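You operate a simulated robot arm through the tools that you are given. There is no shell and no other tool.

You run a simulated robot arm. Do the job below in one go: nothing can be reset, and whatever is moved stays where it is left.

TASK
Turn both bolts into the green with the tee spanner, then give the oil lever one stroke.
Fine: put the spanner back on its stud. The main switch stays off and pinned. Leave the plunger, brass cap and catches alone. Set down upright: tee spanner.

It is judged by the outcome, as a careful person would: the job done as asked, and still so three seconds after it is handed in. It fails if anything else is knocked over, pushed out of place, dropped, spilled or broken. A push-on lid holds only when it is set on centred and level and pressed home; a screw cap is set on level and turned clockwise until tight.

THE ROBOT
A 7-joint arm with a fingered hand, fixed in place. Base frame: the origin is at the foot of the arm, x ahead of it, y to its left, z up. Readings come in mm, degrees, newtons and seconds.
With the tool pointing down near the work surface it reaches from about 280 to 700 mm from the base axis. Its first joint turns from -166.0 to 166.0 degrees. Payload 4 kg.
Tool frame: the origin (TCP) lies between the finger pads and is the grasp point; the fingertips stand 26 mm ahead of it; z points along the fingers, y is the line along which they close. The gripper opens to 148 mm. The gripper's body begins 73 mm behind the TCP. The gripper is a hand of 3 fingers: y runs from the thumb to the fingers, the wrist lies at [0, 0, -239] in the tool frame, and closing takes about 1.5 s.
Orientation is that of the tool frame in the base frame, as [roll, pitch, yaw] about the fixed x, y, z axes, in that order (R = Rz(yaw) Ry(pitch) Rx(roll)). With the fingers straight down and closing along the base's y, the tool's x points along the base's -x, its y along +y and its z along -z.

THE INTERFACE
- The arm moves only by the tool jog_arm. Its argument "series" is text: rows parted by semicolons, each of 7 numbers parted by spaces: the turn, a rotation vector about the tool's x, y, z in degrees, then the shift along the tool's x, y, z in m, then the finger opening in m, from 0 to 0.148. In form: rx ry rz x y z grip; .... A call has 1 to 20 rows; each row shifts and turns the commanded pose from where the row before left it, along the tool's axes as they then stand. Each row takes 0.2 s and may step no farther than 50 mm and 8.6 degrees from the row before; otherwise, or with a gripper value out of range, the whole call is refused. Where a pose cannot be reached the arm comes as near as it can. A force on the tool above 40 N (or 10 N above the force at the start of the call, whichever is more), or a blocked arm, ends the call early, and 0.2 s more pass. Each finger travels about 72 mm/s and halts on what it meets, pressing with about 32 N; the grip force reading is that of the motor and also rises with nothing between the fingers. The clock runs only during rows and for 0.2 s after the last one: add rows that do not move to give the fingers time. It gives the time, the measured TCP pose, the force on the tool (base axes), the opening and the grip force at its end, in the units of the frame above (readings bear some noise), with the torque about the TCP (base axes, N m) and any sound that the robot's microphone picked up.
- Cameras (640 x 400 px; columns grow to the right, rows downward): "scene" is fixed at [58.7, -635.8, 1310.3]; the picture's right is [0.63, -0.78, 0.00], its down [-0.50, -0.40, -0.77] and it looks along [0.60, 0.48, -0.64] (base axes); focal length 272 px, centre (320, 200). "wrist" rides on the gripper at [68, -39, -90] in the tool frame; the picture's right is [0.50, 0.87, 0.00], its down [-0.66, 0.38, -0.65] and it looks along [-0.57, 0.33, 0.76] (tool axes); focal length 222 px, centre (320, 200).
- grab_frame(camera): a new picture of that camera. The clock stands still meanwhile.
- raise_lower(by): slides the trunk up (or, below 0, down) by that many mm; the arm rides with it, the base frame stays. It gives what a move gives, with no picture.
- grasp_type(shape): the hand has 3 fingers and takes this shape, open, in about a second: jaw (thumb against the fingers, like two jaws); tri (thumb and two fingers); tip (a fingertip pinch); poke (one finger out to press); point (the index stretched); flat (the hand flat); cup (the hand cupped); fist (a fist). The gripper value then closes the fingers along that shape, each until it touches; the sizes above hold for jaw. It gives what a move gives, with no picture.
- point_at(camera, pixels): for up to 12 pixels [column, row] of the newest picture of that camera ("zoom" is the newest enlarged one), the place [x, y, z] in the base frame of the surface seen there, good to about 3 mm, but the place of the scene camera against the robot may be out by one fixed shift of up to 25 mm in any direction. The clock stands still meanwhile.
- inspect(camera, box): a new picture of the part [left, top, right, bottom] of that camera's present view, enlarged. The clock stands still meanwhile.
- finish_job(): hands the job in; it is judged then, once.

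Unless the task says otherwise, let go and move clear before handing in.

The tools are called after "Emit:" as a command line: name --argument value ..., lists and objects as JSON in quotes. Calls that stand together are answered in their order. jog_arm: Moves the arm, as the interface text tells. Its arguments: {"type":"object","properties":{"series":{"type":"string"}},"required":["series"]} The other tools are called the same way: raise_lower (by) slides the trunk up or down; grasp_type (shape) gives the hand a shape; grab_frame (camera) takes a picture; point_at (camera, pixels) gives the place of the surface under pixels of a picture; inspect (camera, box) takes an enlarged picture of a part of a camera's view; finish_job () hands the job in.

At the start:

```text
time: 0.0
ee_pos: [465.8, 46.2, 993.3]
tcp_rot: [-180.0, 0.0, 180.0]
contact_force: [-0.3, 0.5, -0.1]
moment: [-0.05, -0.02, 0.04]
grip_width: 147.8
grip_force: 0.1
shape: jaw
trunk travel left (down, up): [-350.0, 240.0]
```

scene: 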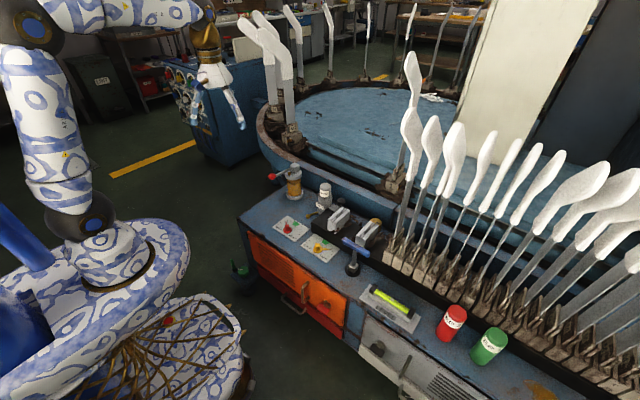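
wrist: 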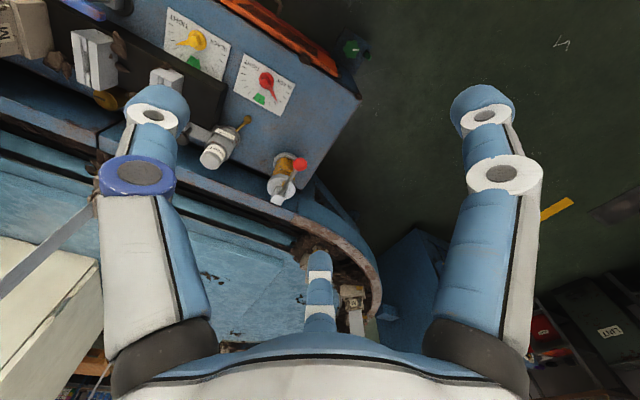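

The scene shows the bench with two dial plates near (290,228) and (320,248), a blue tee handle at (355,250) and a red-knobbed lever at (285,178). I'll enlarge those areas before moving.

Emit:
inspect --camera "scene" --box '[240, 160, 400, 260]'

Emit:
inspect --camera "scene" --box '[320, 220, 480, 320]'

Emit:
inspect --camera "wrist" --box '[60, 0, 380, 200]'

```text
4.00 times, centred on (320, 210) of scene
```

zoom: 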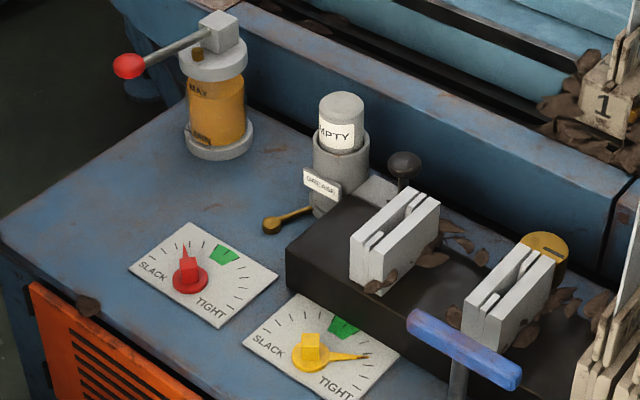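

```text
4.00 times, centred on (400, 270) of scene
```

zoom: 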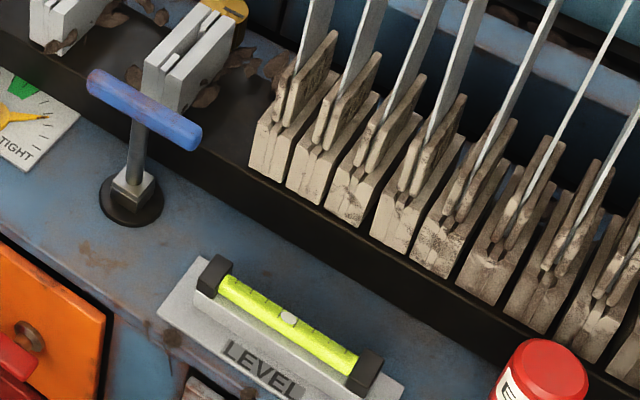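

```text
2.00 times, centred on (220, 100) of wrist
```

zoom: 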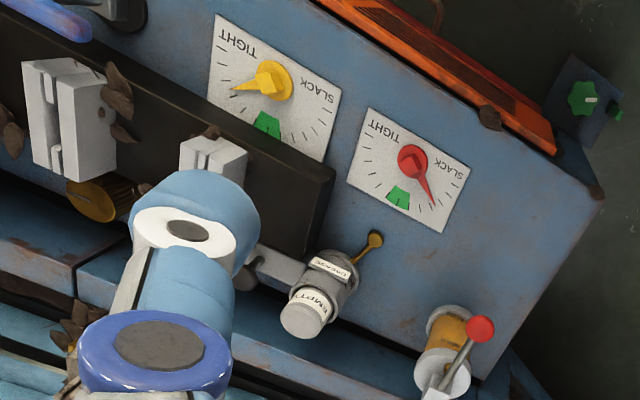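

The wrist zoom shows the yellow pointer past green on the tight side and the red pointer short of it on the slack side. I'll measure places with the wrist camera first.

Emit:
point_at --camera "zoom" --pixels '[[266, 80], [276, 95], [236, 88], [266, 124], [409, 157], [432, 203], [398, 197], [481, 328], [437, 395], [300, 110], [440, 170], [300, 320]]'

Emit:
grab_frame --camera "scene"

Emit:
point_at --camera "scene" --pixels '[[287, 226], [318, 246], [355, 248], [342, 241], [367, 255], [353, 268], [272, 176], [297, 166], [333, 235], [302, 230]]'

```text
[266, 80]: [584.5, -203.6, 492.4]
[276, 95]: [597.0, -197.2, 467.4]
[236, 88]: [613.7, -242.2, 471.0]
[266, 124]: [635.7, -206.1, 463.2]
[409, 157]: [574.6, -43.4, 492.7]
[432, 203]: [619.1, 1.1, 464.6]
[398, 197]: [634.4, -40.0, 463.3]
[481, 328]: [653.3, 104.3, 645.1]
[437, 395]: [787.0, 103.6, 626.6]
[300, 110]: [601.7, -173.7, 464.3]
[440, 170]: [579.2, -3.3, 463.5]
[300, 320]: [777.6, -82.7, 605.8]
```

```text
taken
```

scene: 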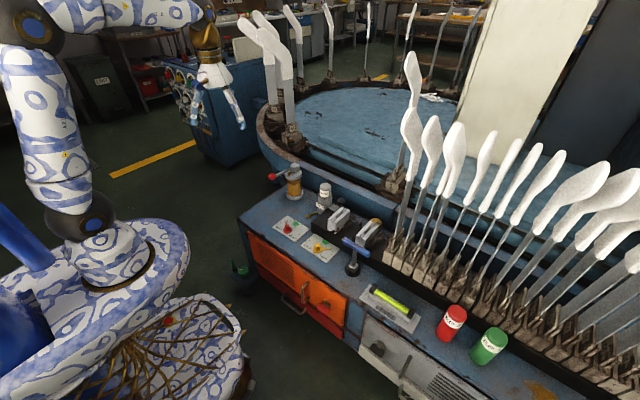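

```text
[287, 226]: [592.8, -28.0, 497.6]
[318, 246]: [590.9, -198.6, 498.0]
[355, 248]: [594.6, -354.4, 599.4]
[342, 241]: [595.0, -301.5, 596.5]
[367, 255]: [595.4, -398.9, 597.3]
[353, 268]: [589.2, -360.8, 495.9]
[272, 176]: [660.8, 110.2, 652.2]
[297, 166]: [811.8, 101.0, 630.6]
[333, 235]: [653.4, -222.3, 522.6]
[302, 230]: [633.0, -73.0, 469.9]
```

The wrist camera places the red bolt near (575,-43,490), the yellow bolt near (585,-203,490), and the tee handle near (594,-355,597) from the scene. I'll move the hand down to get a closer wrist view of the bolts.

Emit:
jog_arm --series "0 0 0 0.00325 -0.0195 0.0366 0.148;0 0 0 0.00325 -0.0195 0.0366 0.148;0 0 0 0.00325 -0.0195 0.0366 0.148;0 0 0 0.00325 -0.0195 0.0366 0.148;0 0 0 0.00325 -0.0195 0.0366 0.148;0 0 0 0.00325 -0.0195 0.0366 0.148;0 0 0 0.00325 -0.0195 0.0366 0.148;0 0 0 0.00325 -0.0195 0.0366 0.148;0 0 0 0 0 0 0.148"

Emit:
grab_frame --camera "wrist"

```text
time: 2.0
ee_pos: [439.3, -109.5, 701.0]
tcp_rot: [-180.0, 0.0, -179.9]
contact_force: [0.5, 0.8, -0.4]
moment: [-0.03, -0.01, 0.02]
grip_width: 148.1
grip_force: 0.1
shape: jaw
trunk travel left (down, up): [-350.0, 240.0]
```

```text
taken
```

wrist: 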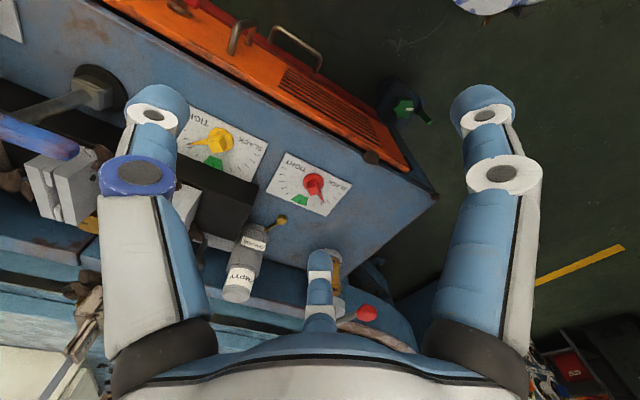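

Emit:
inspect --camera "wrist" --box '[176, 100, 368, 220]'

Emit:
point_at --camera "zoom" --pixels '[[142, 132], [464, 286], [410, 335], [130, 205], [85, 150], [488, 330], [455, 270], [470, 300]]'

Emit:
inspect --camera "wrist" --box '[0, 50, 160, 150]'

Emit:
point_at --camera "zoom" --pixels '[[380, 140], [430, 180], [340, 190], [250, 210], [100, 330], [300, 410], [400, 100]]'

```text
3.33 times, centred on (272, 160) of wrist
```

zoom: 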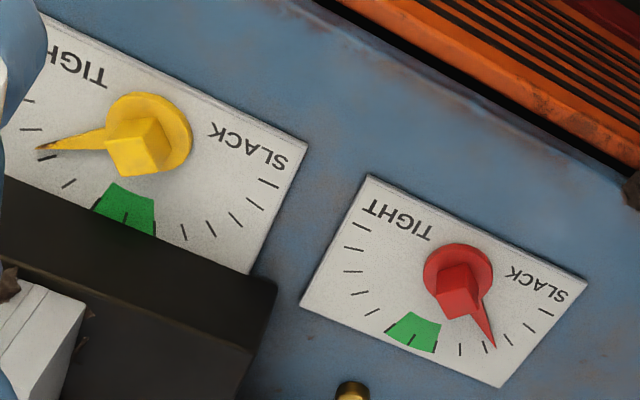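

```text
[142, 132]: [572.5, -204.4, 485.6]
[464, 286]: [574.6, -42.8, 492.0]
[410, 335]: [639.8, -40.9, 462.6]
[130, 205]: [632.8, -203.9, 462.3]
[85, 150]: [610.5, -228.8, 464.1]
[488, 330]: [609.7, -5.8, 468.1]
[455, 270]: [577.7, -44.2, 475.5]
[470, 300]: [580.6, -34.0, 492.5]
```

```text
4.00 times, centred on (80, 100) of wrist
```

zoom: 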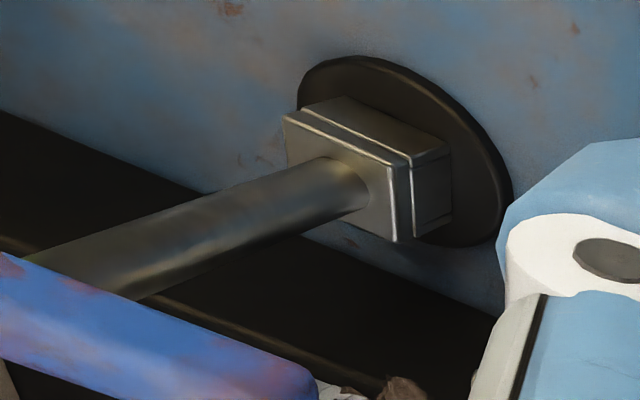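

```text
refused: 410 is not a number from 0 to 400
```

The squares of the bolt heads matter for the socket fit, so I'll zoom on each head.

Emit:
inspect --camera "wrist" --box '[296, 165, 344, 195]'

Emit:
inspect --camera "wrist" --box '[192, 120, 240, 150]'

```text
13.33 times, centred on (320, 180) of wrist
```

zoom: 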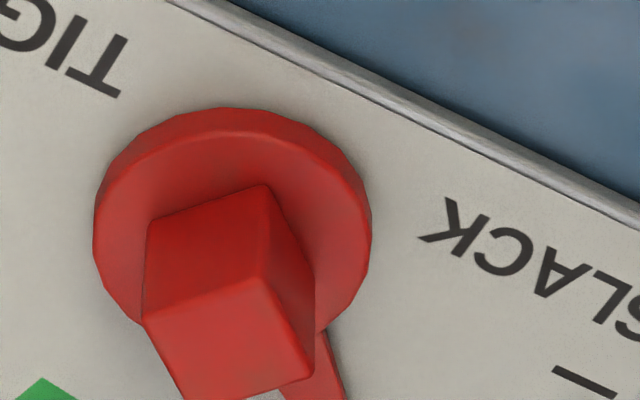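

```text
13.33 times, centred on (216, 135) of wrist
```

zoom: 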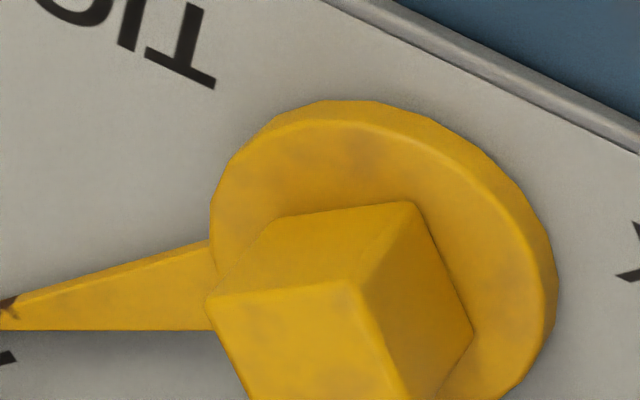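

The top face corners run off the zoom; I'll shift the boxes down.

Emit:
inspect --camera "wrist" --box '[296, 172, 344, 202]'

Emit:
point_at --camera "zoom" --pixels '[[150, 226], [258, 190], [308, 278], [194, 318], [230, 255]]'

Emit:
inspect --camera "wrist" --box '[192, 130, 240, 160]'

Emit:
point_at --camera "zoom" --pixels '[[212, 168], [354, 152], [395, 270], [250, 290], [300, 220]]'

```text
13.33 times, centred on (320, 187) of wrist
```

zoom: 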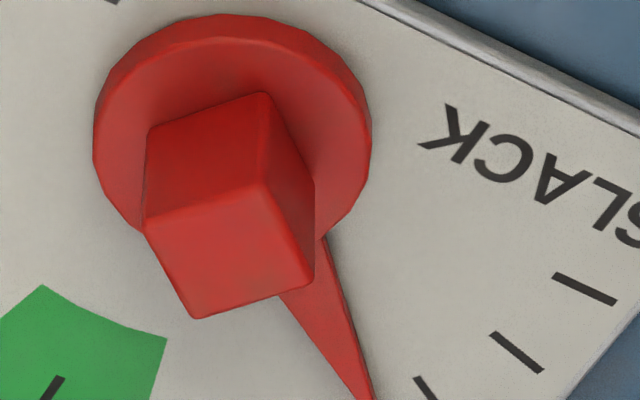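

```text
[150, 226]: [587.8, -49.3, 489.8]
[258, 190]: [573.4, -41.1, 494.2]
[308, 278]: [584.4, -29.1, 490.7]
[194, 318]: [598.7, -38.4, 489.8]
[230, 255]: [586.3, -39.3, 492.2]
```

```text
13.33 times, centred on (216, 145) of wrist
```

zoom: 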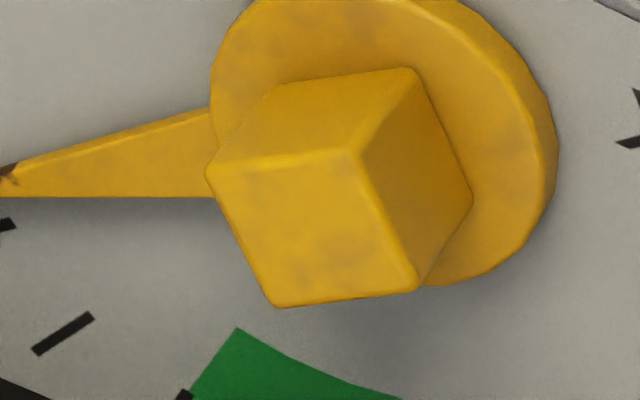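

```text
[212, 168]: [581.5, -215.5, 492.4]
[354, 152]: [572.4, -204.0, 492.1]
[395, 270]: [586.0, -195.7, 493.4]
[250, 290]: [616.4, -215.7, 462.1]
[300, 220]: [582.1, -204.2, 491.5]
```

The bolt head squares work out to 51° (red) and 37° (yellow), each with its pointer on a face normal, and both axes sit near x≈581. I'll check the heights of nearby obstacles in the scene before fetching the spanner.

Emit:
grab_frame --camera "scene"

Emit:
point_at --camera "scene" --pixels '[[339, 214], [370, 226], [325, 188], [388, 252], [400, 195], [411, 140], [428, 170], [375, 222], [349, 212], [344, 242], [369, 256], [412, 80]]'

Emit:
inspect --camera "scene" --box '[304, 205, 384, 255]'

```text
taken
```

scene: 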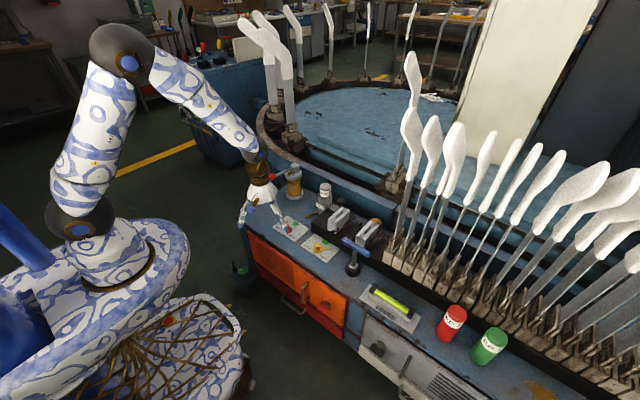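

```text
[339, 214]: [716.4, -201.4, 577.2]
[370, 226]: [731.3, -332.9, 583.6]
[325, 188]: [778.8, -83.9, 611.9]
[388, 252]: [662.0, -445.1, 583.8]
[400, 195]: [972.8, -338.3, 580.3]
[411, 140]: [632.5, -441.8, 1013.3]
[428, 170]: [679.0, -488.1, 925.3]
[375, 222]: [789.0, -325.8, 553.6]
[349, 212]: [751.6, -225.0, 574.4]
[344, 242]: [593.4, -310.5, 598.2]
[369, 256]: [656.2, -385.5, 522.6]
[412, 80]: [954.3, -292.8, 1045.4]
```

```text
8.00 times, centred on (344, 230) of scene
```

zoom: 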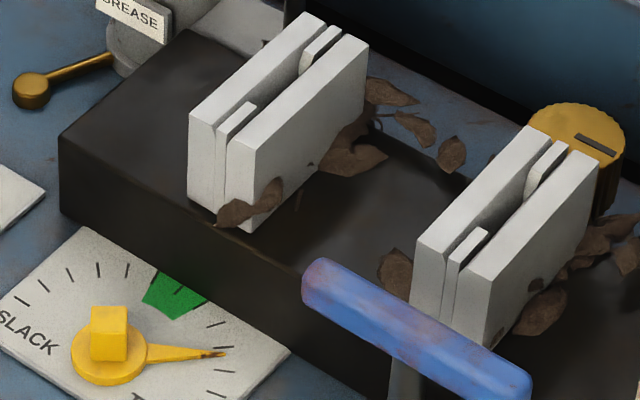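

The catches top out near z 575 and the nearest tall lever stands near y -450, so both are clear. I'll rotate the hand +90° about its axis, so it closes along x, and move to above the tee handle.

Emit:
jog_arm --series "0 0 8.1818 0 0 0 0.148;0 0 8.1818 0 0 0 0.148;0 0 8.1818 0 0 0 0.148;0 0 8.1818 0 0 0 0.148;0 0 8.1818 0 0 0 0.148;0 0 8.1818 0 0 0 0.148;0 0 8.1818 0 0 0 0.148;0 0 8.1818 0 0 0 0.148;0 0 8.1818 0 0 0 0.148;0 0 8.1818 0 0 0 0.148;0 0 8.1818 0 0 0 0.148;0 0 0 -0.035 0.0202 -0.0033 0.148;0 0 0 -0.035 0.0202 -0.0033 0.148;0 0 0 -0.035 0.0202 -0.0033 0.148;0 0 0 -0.035 0.0202 -0.0033 0.148;0 0 0 -0.035 0.0202 -0.0033 0.148;0 0 0 -0.035 0.0202 -0.0033 0.148;0 0 0 0 0 0 0.148"

Emit:
grab_frame --camera "wrist"

Emit:
grab_frame --camera "scene"

```text
time: 5.8
ee_pos: [561.3, -321.9, 721.1]
tcp_rot: [-179.9, 0.0, 90.1]
contact_force: [-0.2, -0.2, -0.2]
moment: [0.0, -0.02, -0.01]
grip_width: 147.8
grip_force: 0.1
shape: jaw
trunk travel left (down, up): [-350.0, 240.0]
```

```text
taken
```

wrist: 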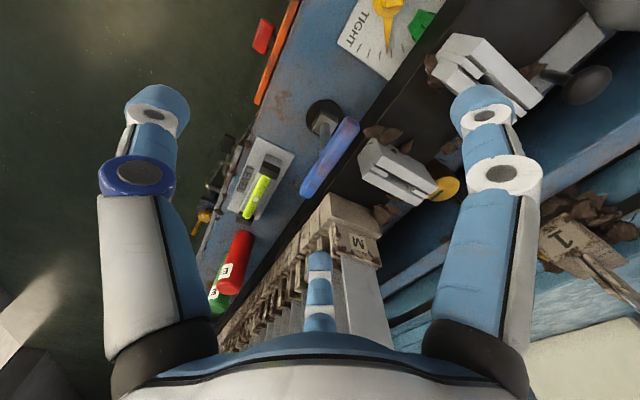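

```text
taken
```

scene: 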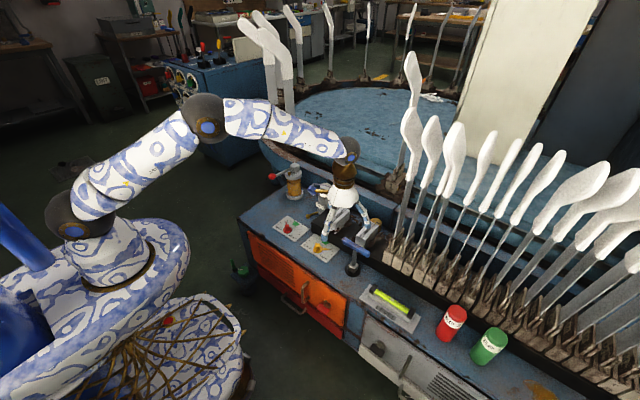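

The tee handle shows at (330,155) in the wrist view, and the three fingers look widely splayed. I'll half close the hand in free air to see how the jaw shape meets.

Emit:
jog_arm --series "0 0 0 0 0 0 0.05;0 0 0 0 0 0 0.05;0 0 0 0 0 0 0.05;0 0 0 0 0 0 0.05;0 0 0 0 0 0 0.05"

Emit:
grab_frame --camera "wrist"

Emit:
inspect --camera "scene" --box '[280, 130, 440, 230]'

```text
time: 7.0
ee_pos: [561.0, -320.4, 720.1]
tcp_rot: [180.0, 0.0, 90.1]
contact_force: [-0.1, 0.2, 0.4]
moment: [0.0, 0.0, 0.04]
grip_width: 50.5
grip_force: 0.1
shape: jaw
trunk travel left (down, up): [-350.0, 240.0]
```

```text
taken
```

wrist: 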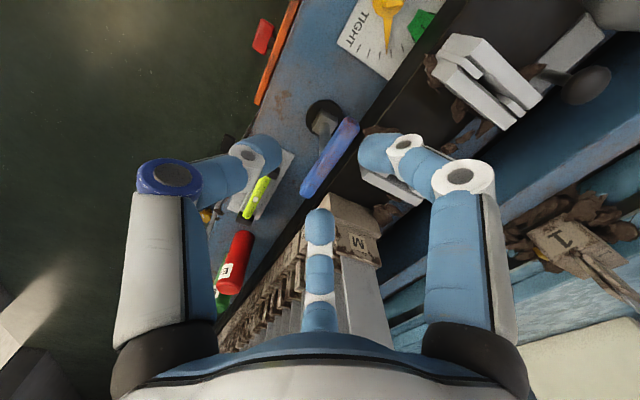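

```text
4.00 times, centred on (360, 180) of scene
```

zoom: 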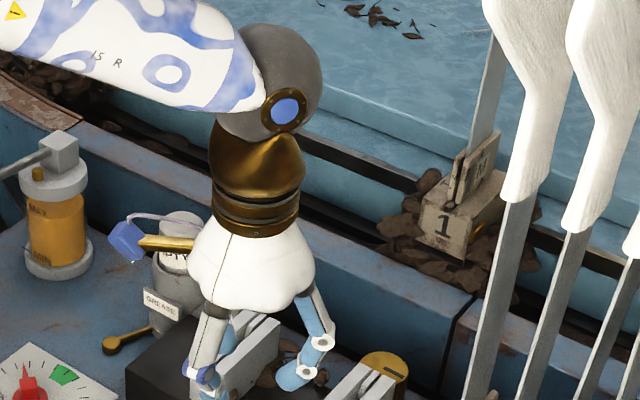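

The thumb sits central against two fingers about ±30 mm apart, which suits a bar. Now I'll locate the tee handle precisely in this view.

Emit:
inspect --camera "wrist" --box '[280, 90, 392, 220]'

```text
3.08 times, centred on (336, 155) of wrist
```

zoom: 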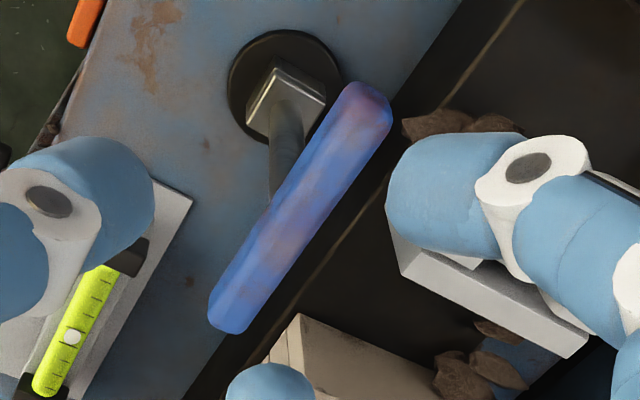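

Emit:
point_at --camera "zoom" --pixels '[[365, 95], [228, 315], [295, 205], [320, 170], [270, 250], [282, 150], [255, 105], [320, 95], [278, 50], [300, 195]]'

```text
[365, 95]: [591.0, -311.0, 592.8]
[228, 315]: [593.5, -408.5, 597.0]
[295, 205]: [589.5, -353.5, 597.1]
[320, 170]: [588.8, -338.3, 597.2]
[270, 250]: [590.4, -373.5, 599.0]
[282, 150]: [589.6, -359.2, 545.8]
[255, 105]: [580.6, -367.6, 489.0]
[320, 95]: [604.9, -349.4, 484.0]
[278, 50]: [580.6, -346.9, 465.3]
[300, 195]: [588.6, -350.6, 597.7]
```

The tee's axis reads about (591,-361) with its bar centre at z≈590. I'll move directly above it with the fingers partly open and check the centring.

Emit:
jog_arm --series "0 0 0 -0.0203 0.015 0 0.075;0 0 0 -0.0203 0.015 0.02 0.075;0 0 0 0 0 0.03 0.075;0 0 0 0 0 0.02 0.075;0 0 0 0 0 0 0.075"

Emit:
grab_frame --camera "wrist"

Emit:
inspect --camera "wrist" --box '[224, 100, 416, 220]'

```text
time: 8.2
ee_pos: [591.4, -359.1, 650.7]
tcp_rot: [180.0, 0.0, 90.1]
contact_force: [-0.3, 0.1, -0.4]
moment: [0.01, 0.01, 0.01]
grip_width: 74.5
grip_force: 0.1
shape: jaw
trunk travel left (down, up): [-350.0, 240.0]
```

```text
taken
```

wrist: 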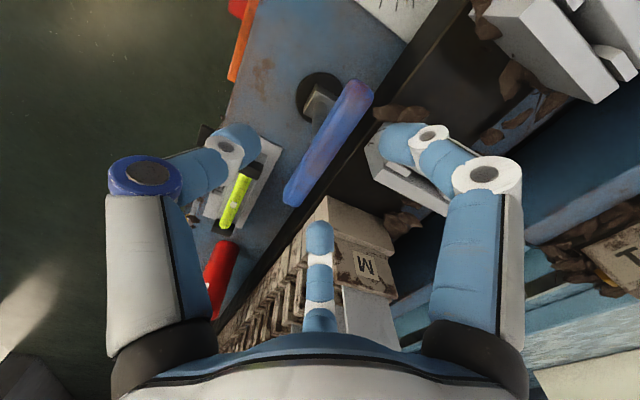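

```text
3.33 times, centred on (320, 160) of wrist
```

zoom: 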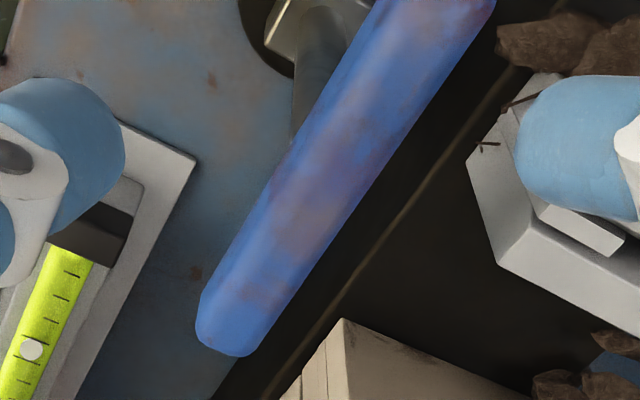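

The bar lies within a couple of mm of the hand's centre line. I'll descend to z≈590 around it and look again before closing.

Emit:
jog_arm --series "0 0 0 -0.003 0.001 0.015 0.075;0 0 0 0 0 0.02 0.075;0 0 0 0 0 0.015 0.075;0 0 0 0 0 0.01 0.075;0 0 0 0 0 0 0.075"

Emit:
grab_frame --camera "wrist"

Emit:
inspect --camera "scene" --box '[304, 190, 416, 290]'

```text
time: 9.4
ee_pos: [592.5, -362.8, 591.0]
tcp_rot: [-180.0, 0.0, 90.2]
contact_force: [-0.6, -0.5, -0.1]
moment: [-0.05, -0.03, -0.01]
grip_width: 74.4
grip_force: 0.0
shape: jaw
trunk travel left (down, up): [-350.0, 240.0]
```

```text
taken
```

wrist: 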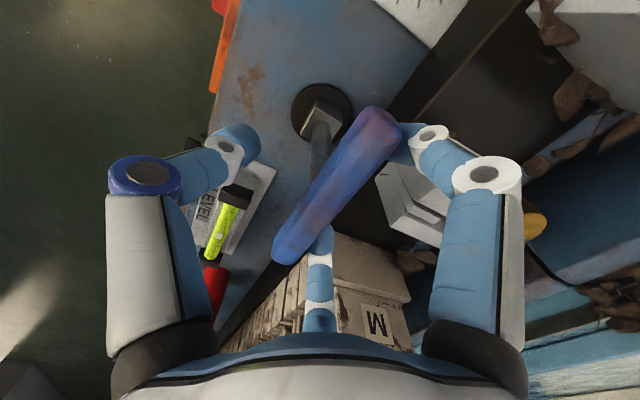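

```text
4.00 times, centred on (360, 240) of scene
```

zoom: 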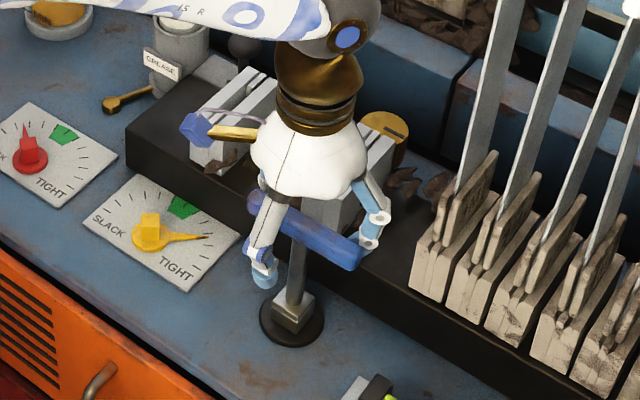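

The bar lies centred between thumb and fingers (bar ends at (380,125) and (292,245)). I'll close on it.

Emit:
jog_arm --series "0 0 0 0 0 0 0.03;0 0 0 0 0 0 0.02;0 0 0 0 0 0 0.01;0 0 0 0 0 0 0;0 0 0 0 0 0 0;0 0 0 0 0 0 0;0 0 0 0 0 0 0;0 0 0 0 0 0 0"

Emit:
grab_frame --camera "wrist"

Emit:
inspect --camera "scene" --box '[304, 190, 416, 290]'

```text
time: 11.2
ee_pos: [593.2, -362.5, 591.6]
tcp_rot: [180.0, 0.0, 90.1]
contact_force: [-0.5, -0.5, 0.0]
moment: [-0.02, 0.14, -0.04]
grip_width: 14.5
grip_force: 32.0
shape: jaw
trunk travel left (down, up): [-350.0, 240.0]
```

```text
taken
```

wrist: 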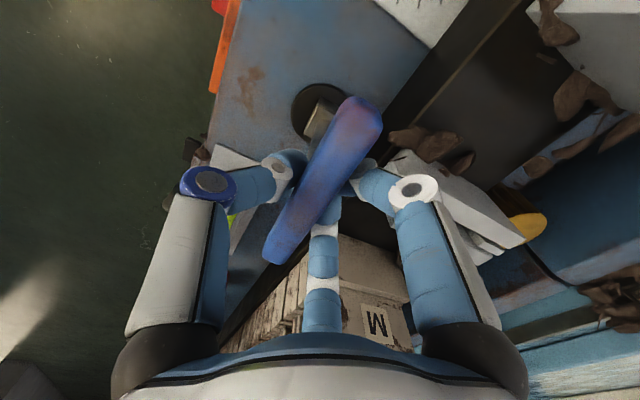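

```text
4.00 times, centred on (360, 240) of scene
```

zoom: 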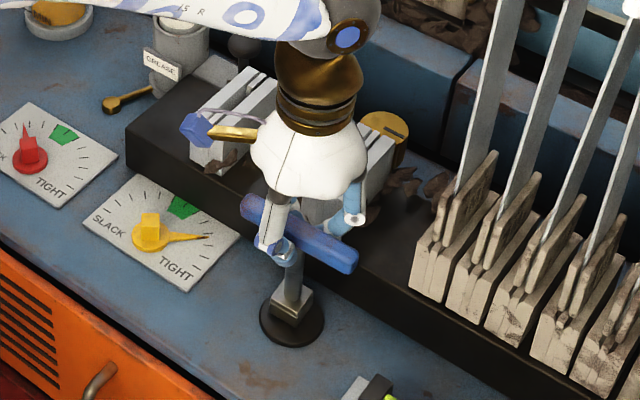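

The grip holds at 14.5 mm, but the bar seems to have shifted or turned slightly. I'll zoom in to check how the spanner sits.

Emit:
inspect --camera "wrist" --box '[240, 60, 420, 280]'

Emit:
inspect --camera "scene" --box '[336, 230, 384, 280]'

```text
1.82 times, centred on (330, 170) of wrist
```

zoom: 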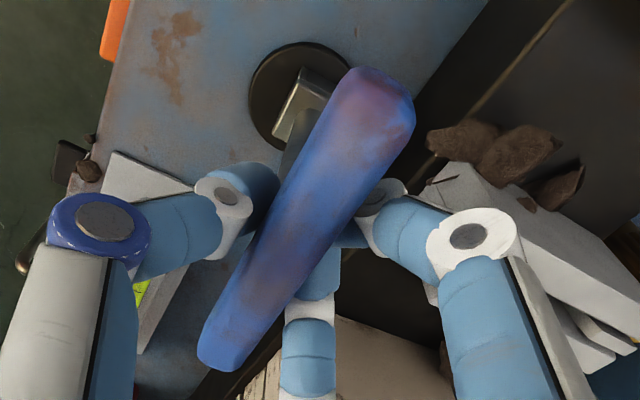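

```text
8.00 times, centred on (360, 255) of scene
```

zoom: 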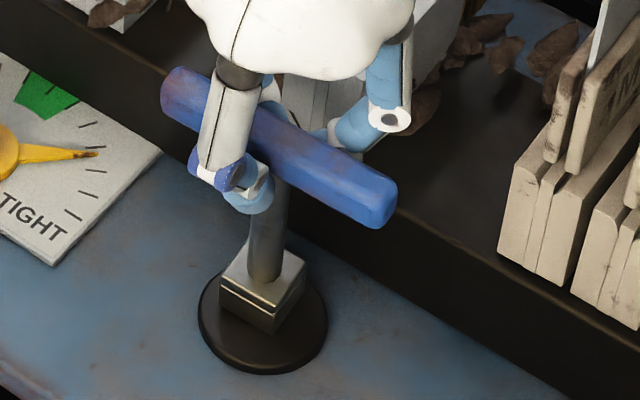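

The bar now passes about 10 px left of the hand's centre, so the spanner leans a few degrees towards -x while still seated. I'll shift the hand about 5 mm in +x to stand it upright and watch the force.

Emit:
jog_arm --series "0 0 0 0 0.0015 0 0;0 0 0 0 0.0015 0 0;0 0 0 0 0.0015 0 0;0 0 0 0 0 0 0"

Emit:
inspect --camera "wrist" --box '[240, 60, 420, 280]'

Emit:
inspect --camera "scene" --box '[336, 230, 384, 280]'

```text
time: 12.2
ee_pos: [596.7, -363.2, 590.4]
tcp_rot: [-180.0, 0.0, 90.1]
contact_force: [-2.8, 0.1, -0.9]
moment: [-0.04, 0.29, -0.05]
grip_width: 14.2
grip_force: 32.3
shape: jaw
trunk travel left (down, up): [-350.0, 240.0]
```

```text
1.82 times, centred on (330, 170) of wrist
```

zoom: 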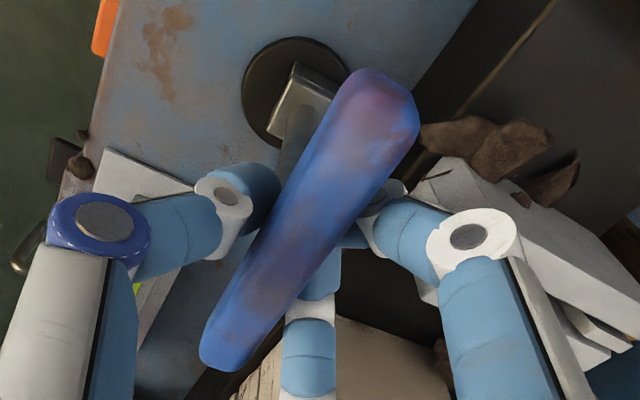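

```text
8.00 times, centred on (360, 255) of scene
```

zoom: 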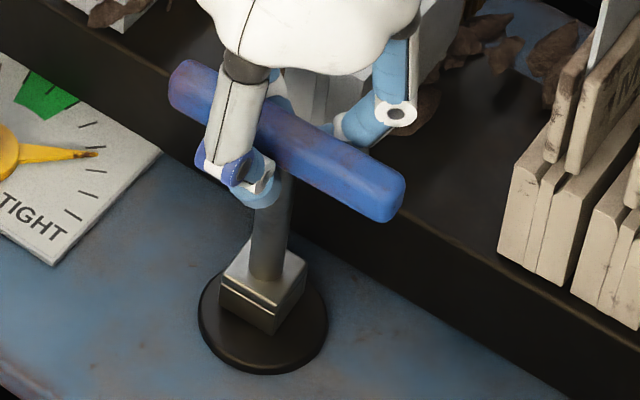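

Force is only -2.8 N and the stem now reads vertical in the scene. I'll back off 1 mm and lift slowly.

Emit:
jog_arm --series "0 0 0 0 -0.001 -0.003 0;0 0 0 0 0 -0.006 0;0 0 0 0 0 -0.01 0;0 0 0 0 0 -0.015 0;0 0 0 0 0 -0.02 0;0 0 0 0 0 -0.02 0;0 0 0 0 0 0 0"

Emit:
grab_frame --camera "wrist"

Emit:
inspect --camera "scene" --box '[304, 190, 416, 290]'

```text
time: 13.8
ee_pos: [596.3, -362.6, 666.7]
tcp_rot: [-179.9, 0.0, 90.1]
contact_force: [-0.5, -0.5, -2.6]
moment: [-0.01, -0.03, -0.04]
grip_width: 14.3
grip_force: 31.8
shape: jaw
trunk travel left (down, up): [-350.0, 240.0]
```

```text
taken
```

wrist: 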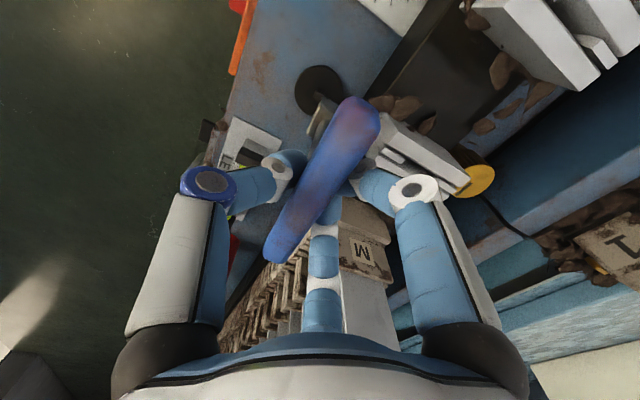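

```text
4.00 times, centred on (360, 240) of scene
```

zoom: 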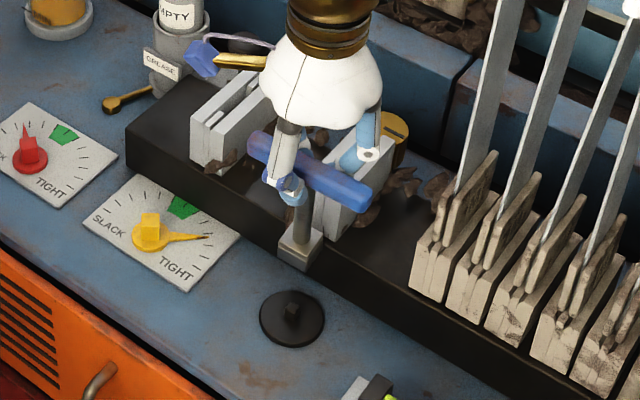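

The spanner came free (2.6 N weight) and hangs near vertical. I'll zoom in on the socket and the stud to learn the socket's offset from the hand.

Emit:
inspect --camera "scene" --box '[352, 220, 400, 260]'

Emit:
inspect --camera "scene" --box '[360, 250, 392, 282]'

Emit:
inspect --camera "wrist" --box '[270, 50, 400, 150]'

```text
10.00 times, centred on (376, 240) of scene
```

zoom: 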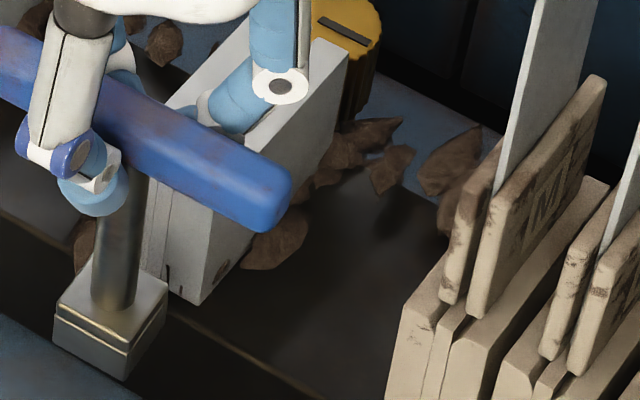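

```text
12.50 times, centred on (376, 266) of scene
```

zoom: 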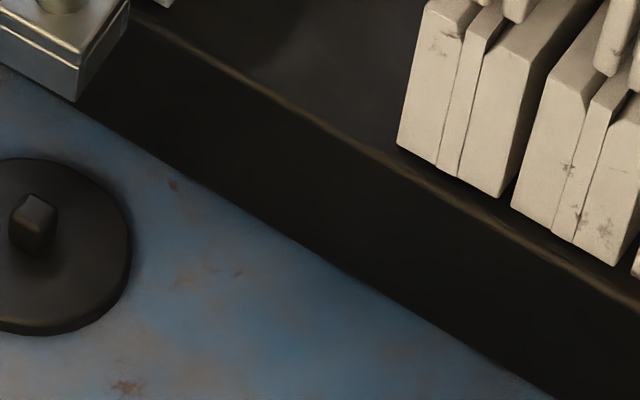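

```text
4.00 times, centred on (335, 100) of wrist
```

zoom: 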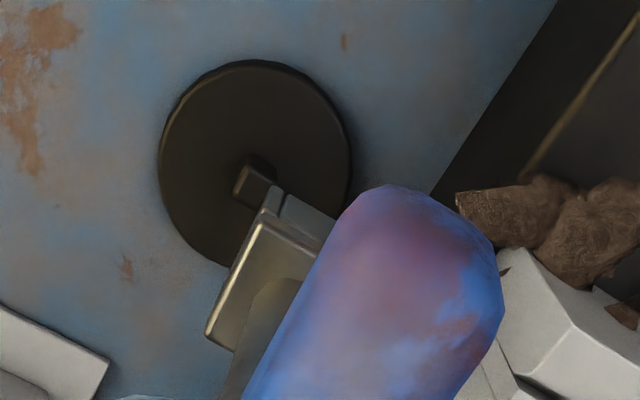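

The stud disc projects to about (593,-359) and the peg is square to the axes. I'll measure the socket, the stud and the bolt heads in the scene frame so the fixed shift cancels.

Emit:
inspect --camera "scene" --box '[336, 232, 384, 272]'

Emit:
point_at --camera "zoom" --pixels '[[212, 232], [285, 268], [325, 205], [285, 265], [282, 296], [268, 190], [285, 120], [230, 240], [300, 235]]'

Emit:
inspect --camera "scene" --box '[352, 252, 392, 287]'

```text
10.00 times, centred on (360, 252) of scene
```

zoom: 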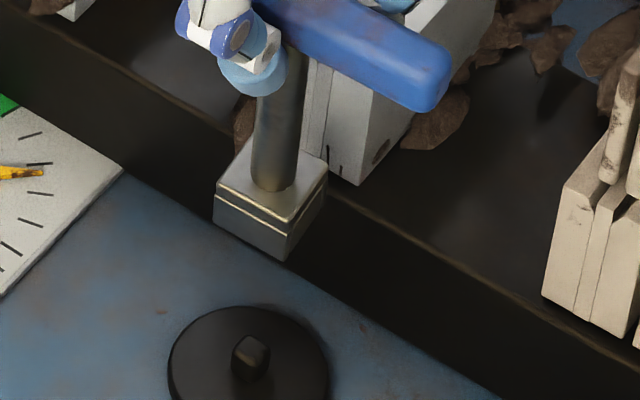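

```text
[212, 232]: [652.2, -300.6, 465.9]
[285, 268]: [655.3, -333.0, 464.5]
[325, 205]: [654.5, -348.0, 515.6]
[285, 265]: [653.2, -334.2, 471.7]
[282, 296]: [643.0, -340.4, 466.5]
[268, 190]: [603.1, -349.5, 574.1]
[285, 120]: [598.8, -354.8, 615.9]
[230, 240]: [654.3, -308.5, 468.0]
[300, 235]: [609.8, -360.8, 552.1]
```

```text
11.43 times, centred on (372, 270) of scene
```

zoom: 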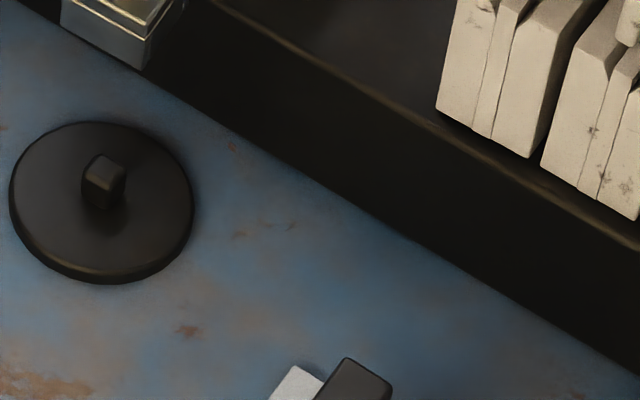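

I'll sample many points along the stem and socket to estimate its tilt and offset.

Emit:
inspect --camera "scene" --box '[336, 232, 384, 272]'

Emit:
point_at --camera "zoom" --pixels '[[289, 90], [286, 105], [283, 120], [280, 135], [278, 150], [275, 165], [273, 180], [235, 190], [285, 212], [315, 170], [283, 245], [251, 350]]'

Emit:
point_at --camera "zoom" --pixels '[[289, 90], [286, 105], [283, 120], [280, 135], [278, 150], [275, 165], [273, 180], [235, 190], [285, 212], [315, 170], [283, 245], [251, 350]]'

```text
10.00 times, centred on (360, 252) of scene
```

zoom: 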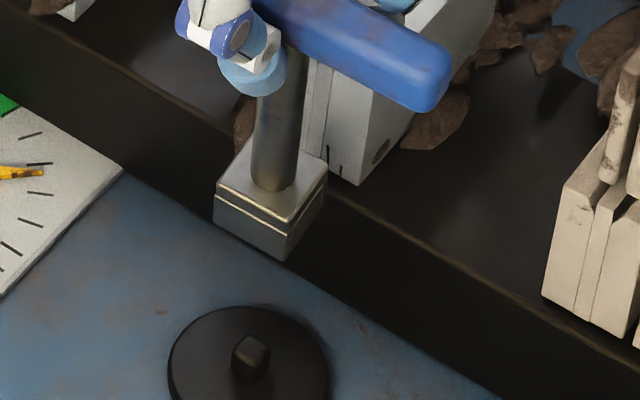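

```text
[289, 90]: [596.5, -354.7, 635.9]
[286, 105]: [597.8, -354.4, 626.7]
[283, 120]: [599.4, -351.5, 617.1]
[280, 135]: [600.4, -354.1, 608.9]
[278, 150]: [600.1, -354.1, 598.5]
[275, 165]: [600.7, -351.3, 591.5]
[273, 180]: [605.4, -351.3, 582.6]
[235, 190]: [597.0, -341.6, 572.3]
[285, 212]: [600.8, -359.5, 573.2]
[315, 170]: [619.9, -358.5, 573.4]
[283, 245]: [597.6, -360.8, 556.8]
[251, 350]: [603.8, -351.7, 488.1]
```

```text
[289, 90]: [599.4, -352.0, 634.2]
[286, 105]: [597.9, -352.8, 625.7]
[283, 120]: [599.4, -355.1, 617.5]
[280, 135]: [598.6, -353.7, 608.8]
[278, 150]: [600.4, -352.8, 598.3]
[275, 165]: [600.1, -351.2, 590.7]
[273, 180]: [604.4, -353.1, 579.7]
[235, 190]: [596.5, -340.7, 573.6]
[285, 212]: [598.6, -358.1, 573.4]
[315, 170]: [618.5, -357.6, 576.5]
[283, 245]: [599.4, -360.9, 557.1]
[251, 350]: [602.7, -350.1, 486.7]
```

Averaging shows the stem's foot leans about 3° towards +x and 1° towards +y. I'll tilt the hand to bring the spanner upright, then re-measure.

Emit:
jog_arm --series "1.5 -0.5 0 0 0 0 0;1.5 -0.5 0 0 0 0 0;0 0 0 0 0 0 0"

Emit:
inspect --camera "scene" --box '[336, 222, 384, 262]'

Emit:
inspect --camera "wrist" --box '[240, 60, 420, 280]'

```text
time: 14.6
ee_pos: [596.5, -364.2, 664.6]
tcp_rot: [-177.0, 1.0, 90.1]
contact_force: [0.1, -0.2, -2.1]
moment: [0.0, -0.02, -0.03]
grip_width: 14.4
grip_force: 31.9
shape: jaw
trunk travel left (down, up): [-350.0, 240.0]
```

```text
10.00 times, centred on (360, 242) of scene
```

zoom: 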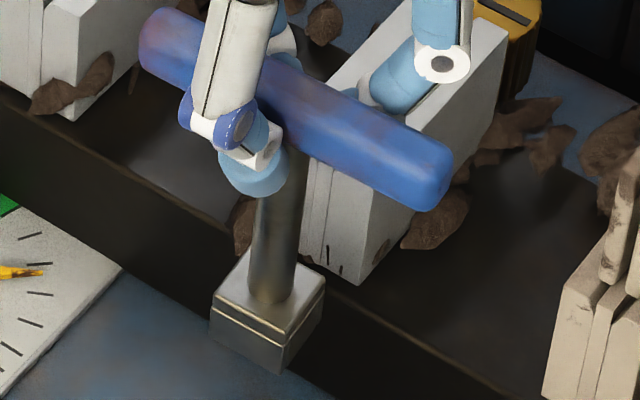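

```text
1.82 times, centred on (330, 170) of wrist
```

zoom: 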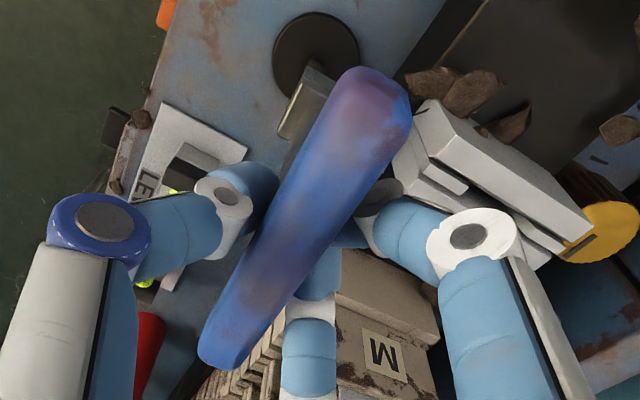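

Emit:
point_at --camera "zoom" --pixels '[[365, 95], [345, 130], [325, 165], [305, 200], [285, 235], [265, 270], [245, 305], [228, 340], [295, 120], [310, 100], [285, 110], [320, 85]]'

Emit:
inspect --camera "scene" --box '[336, 222, 384, 262]'

Emit:
point_at --camera "zoom" --pixels '[[285, 205], [281, 225], [278, 245], [275, 265], [272, 285], [230, 300], [250, 318], [285, 328], [310, 290], [170, 50], [330, 110], [420, 165]]'

Emit:
point_at --camera "zoom" --pixels '[[285, 205], [281, 225], [278, 245], [275, 265], [272, 285], [230, 300], [250, 318], [285, 328], [310, 290], [170, 50], [330, 110], [420, 165]]'

```text
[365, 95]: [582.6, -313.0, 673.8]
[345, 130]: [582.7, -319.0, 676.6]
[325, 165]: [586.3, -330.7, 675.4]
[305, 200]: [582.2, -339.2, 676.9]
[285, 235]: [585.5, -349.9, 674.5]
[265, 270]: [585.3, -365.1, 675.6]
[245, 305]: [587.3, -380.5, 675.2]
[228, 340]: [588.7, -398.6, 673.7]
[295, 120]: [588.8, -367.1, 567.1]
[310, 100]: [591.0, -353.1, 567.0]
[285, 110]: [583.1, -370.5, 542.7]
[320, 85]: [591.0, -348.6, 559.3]
```

```text
10.00 times, centred on (360, 242) of scene
```

zoom: 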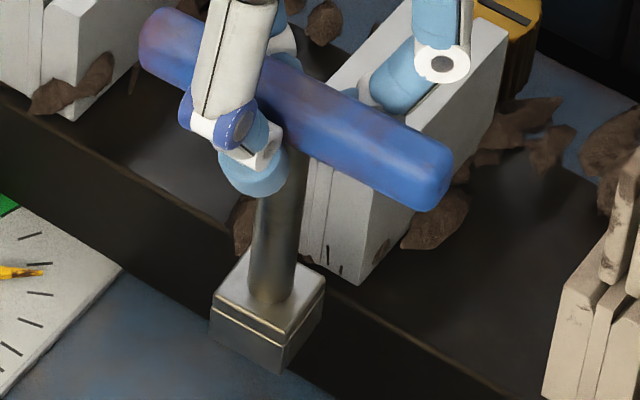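

```text
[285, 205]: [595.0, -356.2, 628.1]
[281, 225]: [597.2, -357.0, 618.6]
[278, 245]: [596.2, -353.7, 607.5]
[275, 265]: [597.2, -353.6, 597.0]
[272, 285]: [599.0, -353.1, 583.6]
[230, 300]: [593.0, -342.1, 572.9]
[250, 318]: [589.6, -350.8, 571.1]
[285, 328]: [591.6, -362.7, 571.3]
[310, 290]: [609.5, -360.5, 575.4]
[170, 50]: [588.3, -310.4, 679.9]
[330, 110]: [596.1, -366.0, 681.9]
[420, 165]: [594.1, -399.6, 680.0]
```

```text
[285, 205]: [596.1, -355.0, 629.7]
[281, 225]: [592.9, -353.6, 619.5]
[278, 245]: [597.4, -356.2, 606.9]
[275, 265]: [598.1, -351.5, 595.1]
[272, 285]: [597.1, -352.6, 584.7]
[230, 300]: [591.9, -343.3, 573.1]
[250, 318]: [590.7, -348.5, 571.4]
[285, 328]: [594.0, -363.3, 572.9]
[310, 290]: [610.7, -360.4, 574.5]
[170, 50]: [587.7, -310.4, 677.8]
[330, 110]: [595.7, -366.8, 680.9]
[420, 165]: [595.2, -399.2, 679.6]
```

The bar is level along y and turned about 4° counter-clockwise in the hand, but bar, stem and flange all still show the top leaning roughly 4° towards -x. I'll tilt 4° further and sample again.

Emit:
jog_arm --series "2 0 0 0 0 0 0;2 0 0 0 0 0 0;0 0 0 0 0 0 0"

Emit:
inspect --camera "scene" --box '[336, 222, 384, 262]'

Emit:
inspect --camera "wrist" --box '[240, 60, 420, 280]'

```text
time: 15.4
ee_pos: [589.4, -359.1, 664.5]
tcp_rot: [-173.0, 1.0, 90.1]
contact_force: [-0.8, -0.4, -3.0]
moment: [0.0, -0.03, 0.0]
grip_width: 14.0
grip_force: 32.0
shape: jaw
out of reach, approached as far as the arm can: row 2
trunk travel left (down, up): [-350.0, 240.0]
```

```text
10.00 times, centred on (360, 242) of scene
```

zoom: 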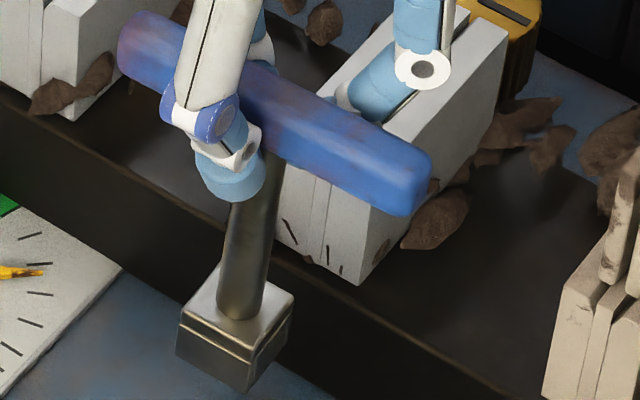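

```text
1.82 times, centred on (330, 170) of wrist
```

zoom: 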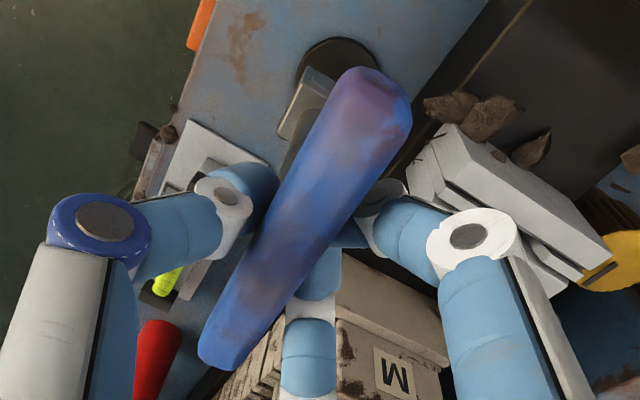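

The arm hit its reach limit, and the stem now looks over-tilted (image slope 0.155 against 0.116 for vertical). I'll sample the stem again before undoing this.

Emit:
inspect --camera "scene" --box '[336, 222, 384, 262]'

Emit:
point_at --camera "zoom" --pixels '[[261, 180], [258, 195], [258, 195], [256, 210], [254, 225], [252, 240], [249, 255], [247, 270], [245, 285], [243, 300], [243, 300], [244, 292]]'

Emit:
point_at --camera "zoom" --pixels '[[261, 180], [258, 195], [258, 195], [256, 210], [254, 225], [252, 240], [249, 255], [247, 270], [245, 285], [243, 300], [243, 300], [244, 292]]'

Emit:
point_at --camera "zoom" --pixels '[[190, 320], [210, 335], [230, 345], [245, 350], [260, 330], [275, 310], [285, 298], [270, 290], [215, 285], [200, 300], [195, 310], [265, 320]]'

```text
10.00 times, centred on (360, 242) of scene
```

zoom: 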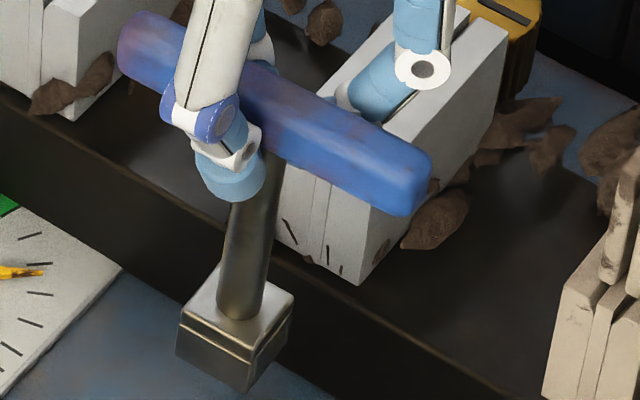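

```text
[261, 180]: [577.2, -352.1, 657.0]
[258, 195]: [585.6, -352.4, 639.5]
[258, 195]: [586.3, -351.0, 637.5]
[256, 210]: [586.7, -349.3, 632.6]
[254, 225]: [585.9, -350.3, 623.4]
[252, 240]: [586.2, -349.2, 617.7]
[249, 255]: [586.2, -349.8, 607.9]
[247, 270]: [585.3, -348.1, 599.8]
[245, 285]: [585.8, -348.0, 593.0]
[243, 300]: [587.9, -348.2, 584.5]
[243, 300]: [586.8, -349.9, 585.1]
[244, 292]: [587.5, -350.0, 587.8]
```

```text
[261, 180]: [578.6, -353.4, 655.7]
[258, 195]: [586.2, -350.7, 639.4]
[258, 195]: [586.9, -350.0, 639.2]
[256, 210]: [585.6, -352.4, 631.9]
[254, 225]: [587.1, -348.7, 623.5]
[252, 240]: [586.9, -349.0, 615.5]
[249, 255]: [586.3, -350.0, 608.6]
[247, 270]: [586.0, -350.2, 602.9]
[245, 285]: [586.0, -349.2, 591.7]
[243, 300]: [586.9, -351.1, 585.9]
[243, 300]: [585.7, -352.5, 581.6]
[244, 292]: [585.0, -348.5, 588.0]
```

```text
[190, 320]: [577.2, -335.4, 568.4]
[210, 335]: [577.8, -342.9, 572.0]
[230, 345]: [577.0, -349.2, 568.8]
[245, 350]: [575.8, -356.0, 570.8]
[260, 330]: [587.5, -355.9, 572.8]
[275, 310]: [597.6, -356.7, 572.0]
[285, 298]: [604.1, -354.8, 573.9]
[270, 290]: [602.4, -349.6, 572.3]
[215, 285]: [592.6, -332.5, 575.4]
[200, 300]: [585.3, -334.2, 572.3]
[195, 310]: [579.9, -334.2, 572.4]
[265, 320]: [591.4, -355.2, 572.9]
```

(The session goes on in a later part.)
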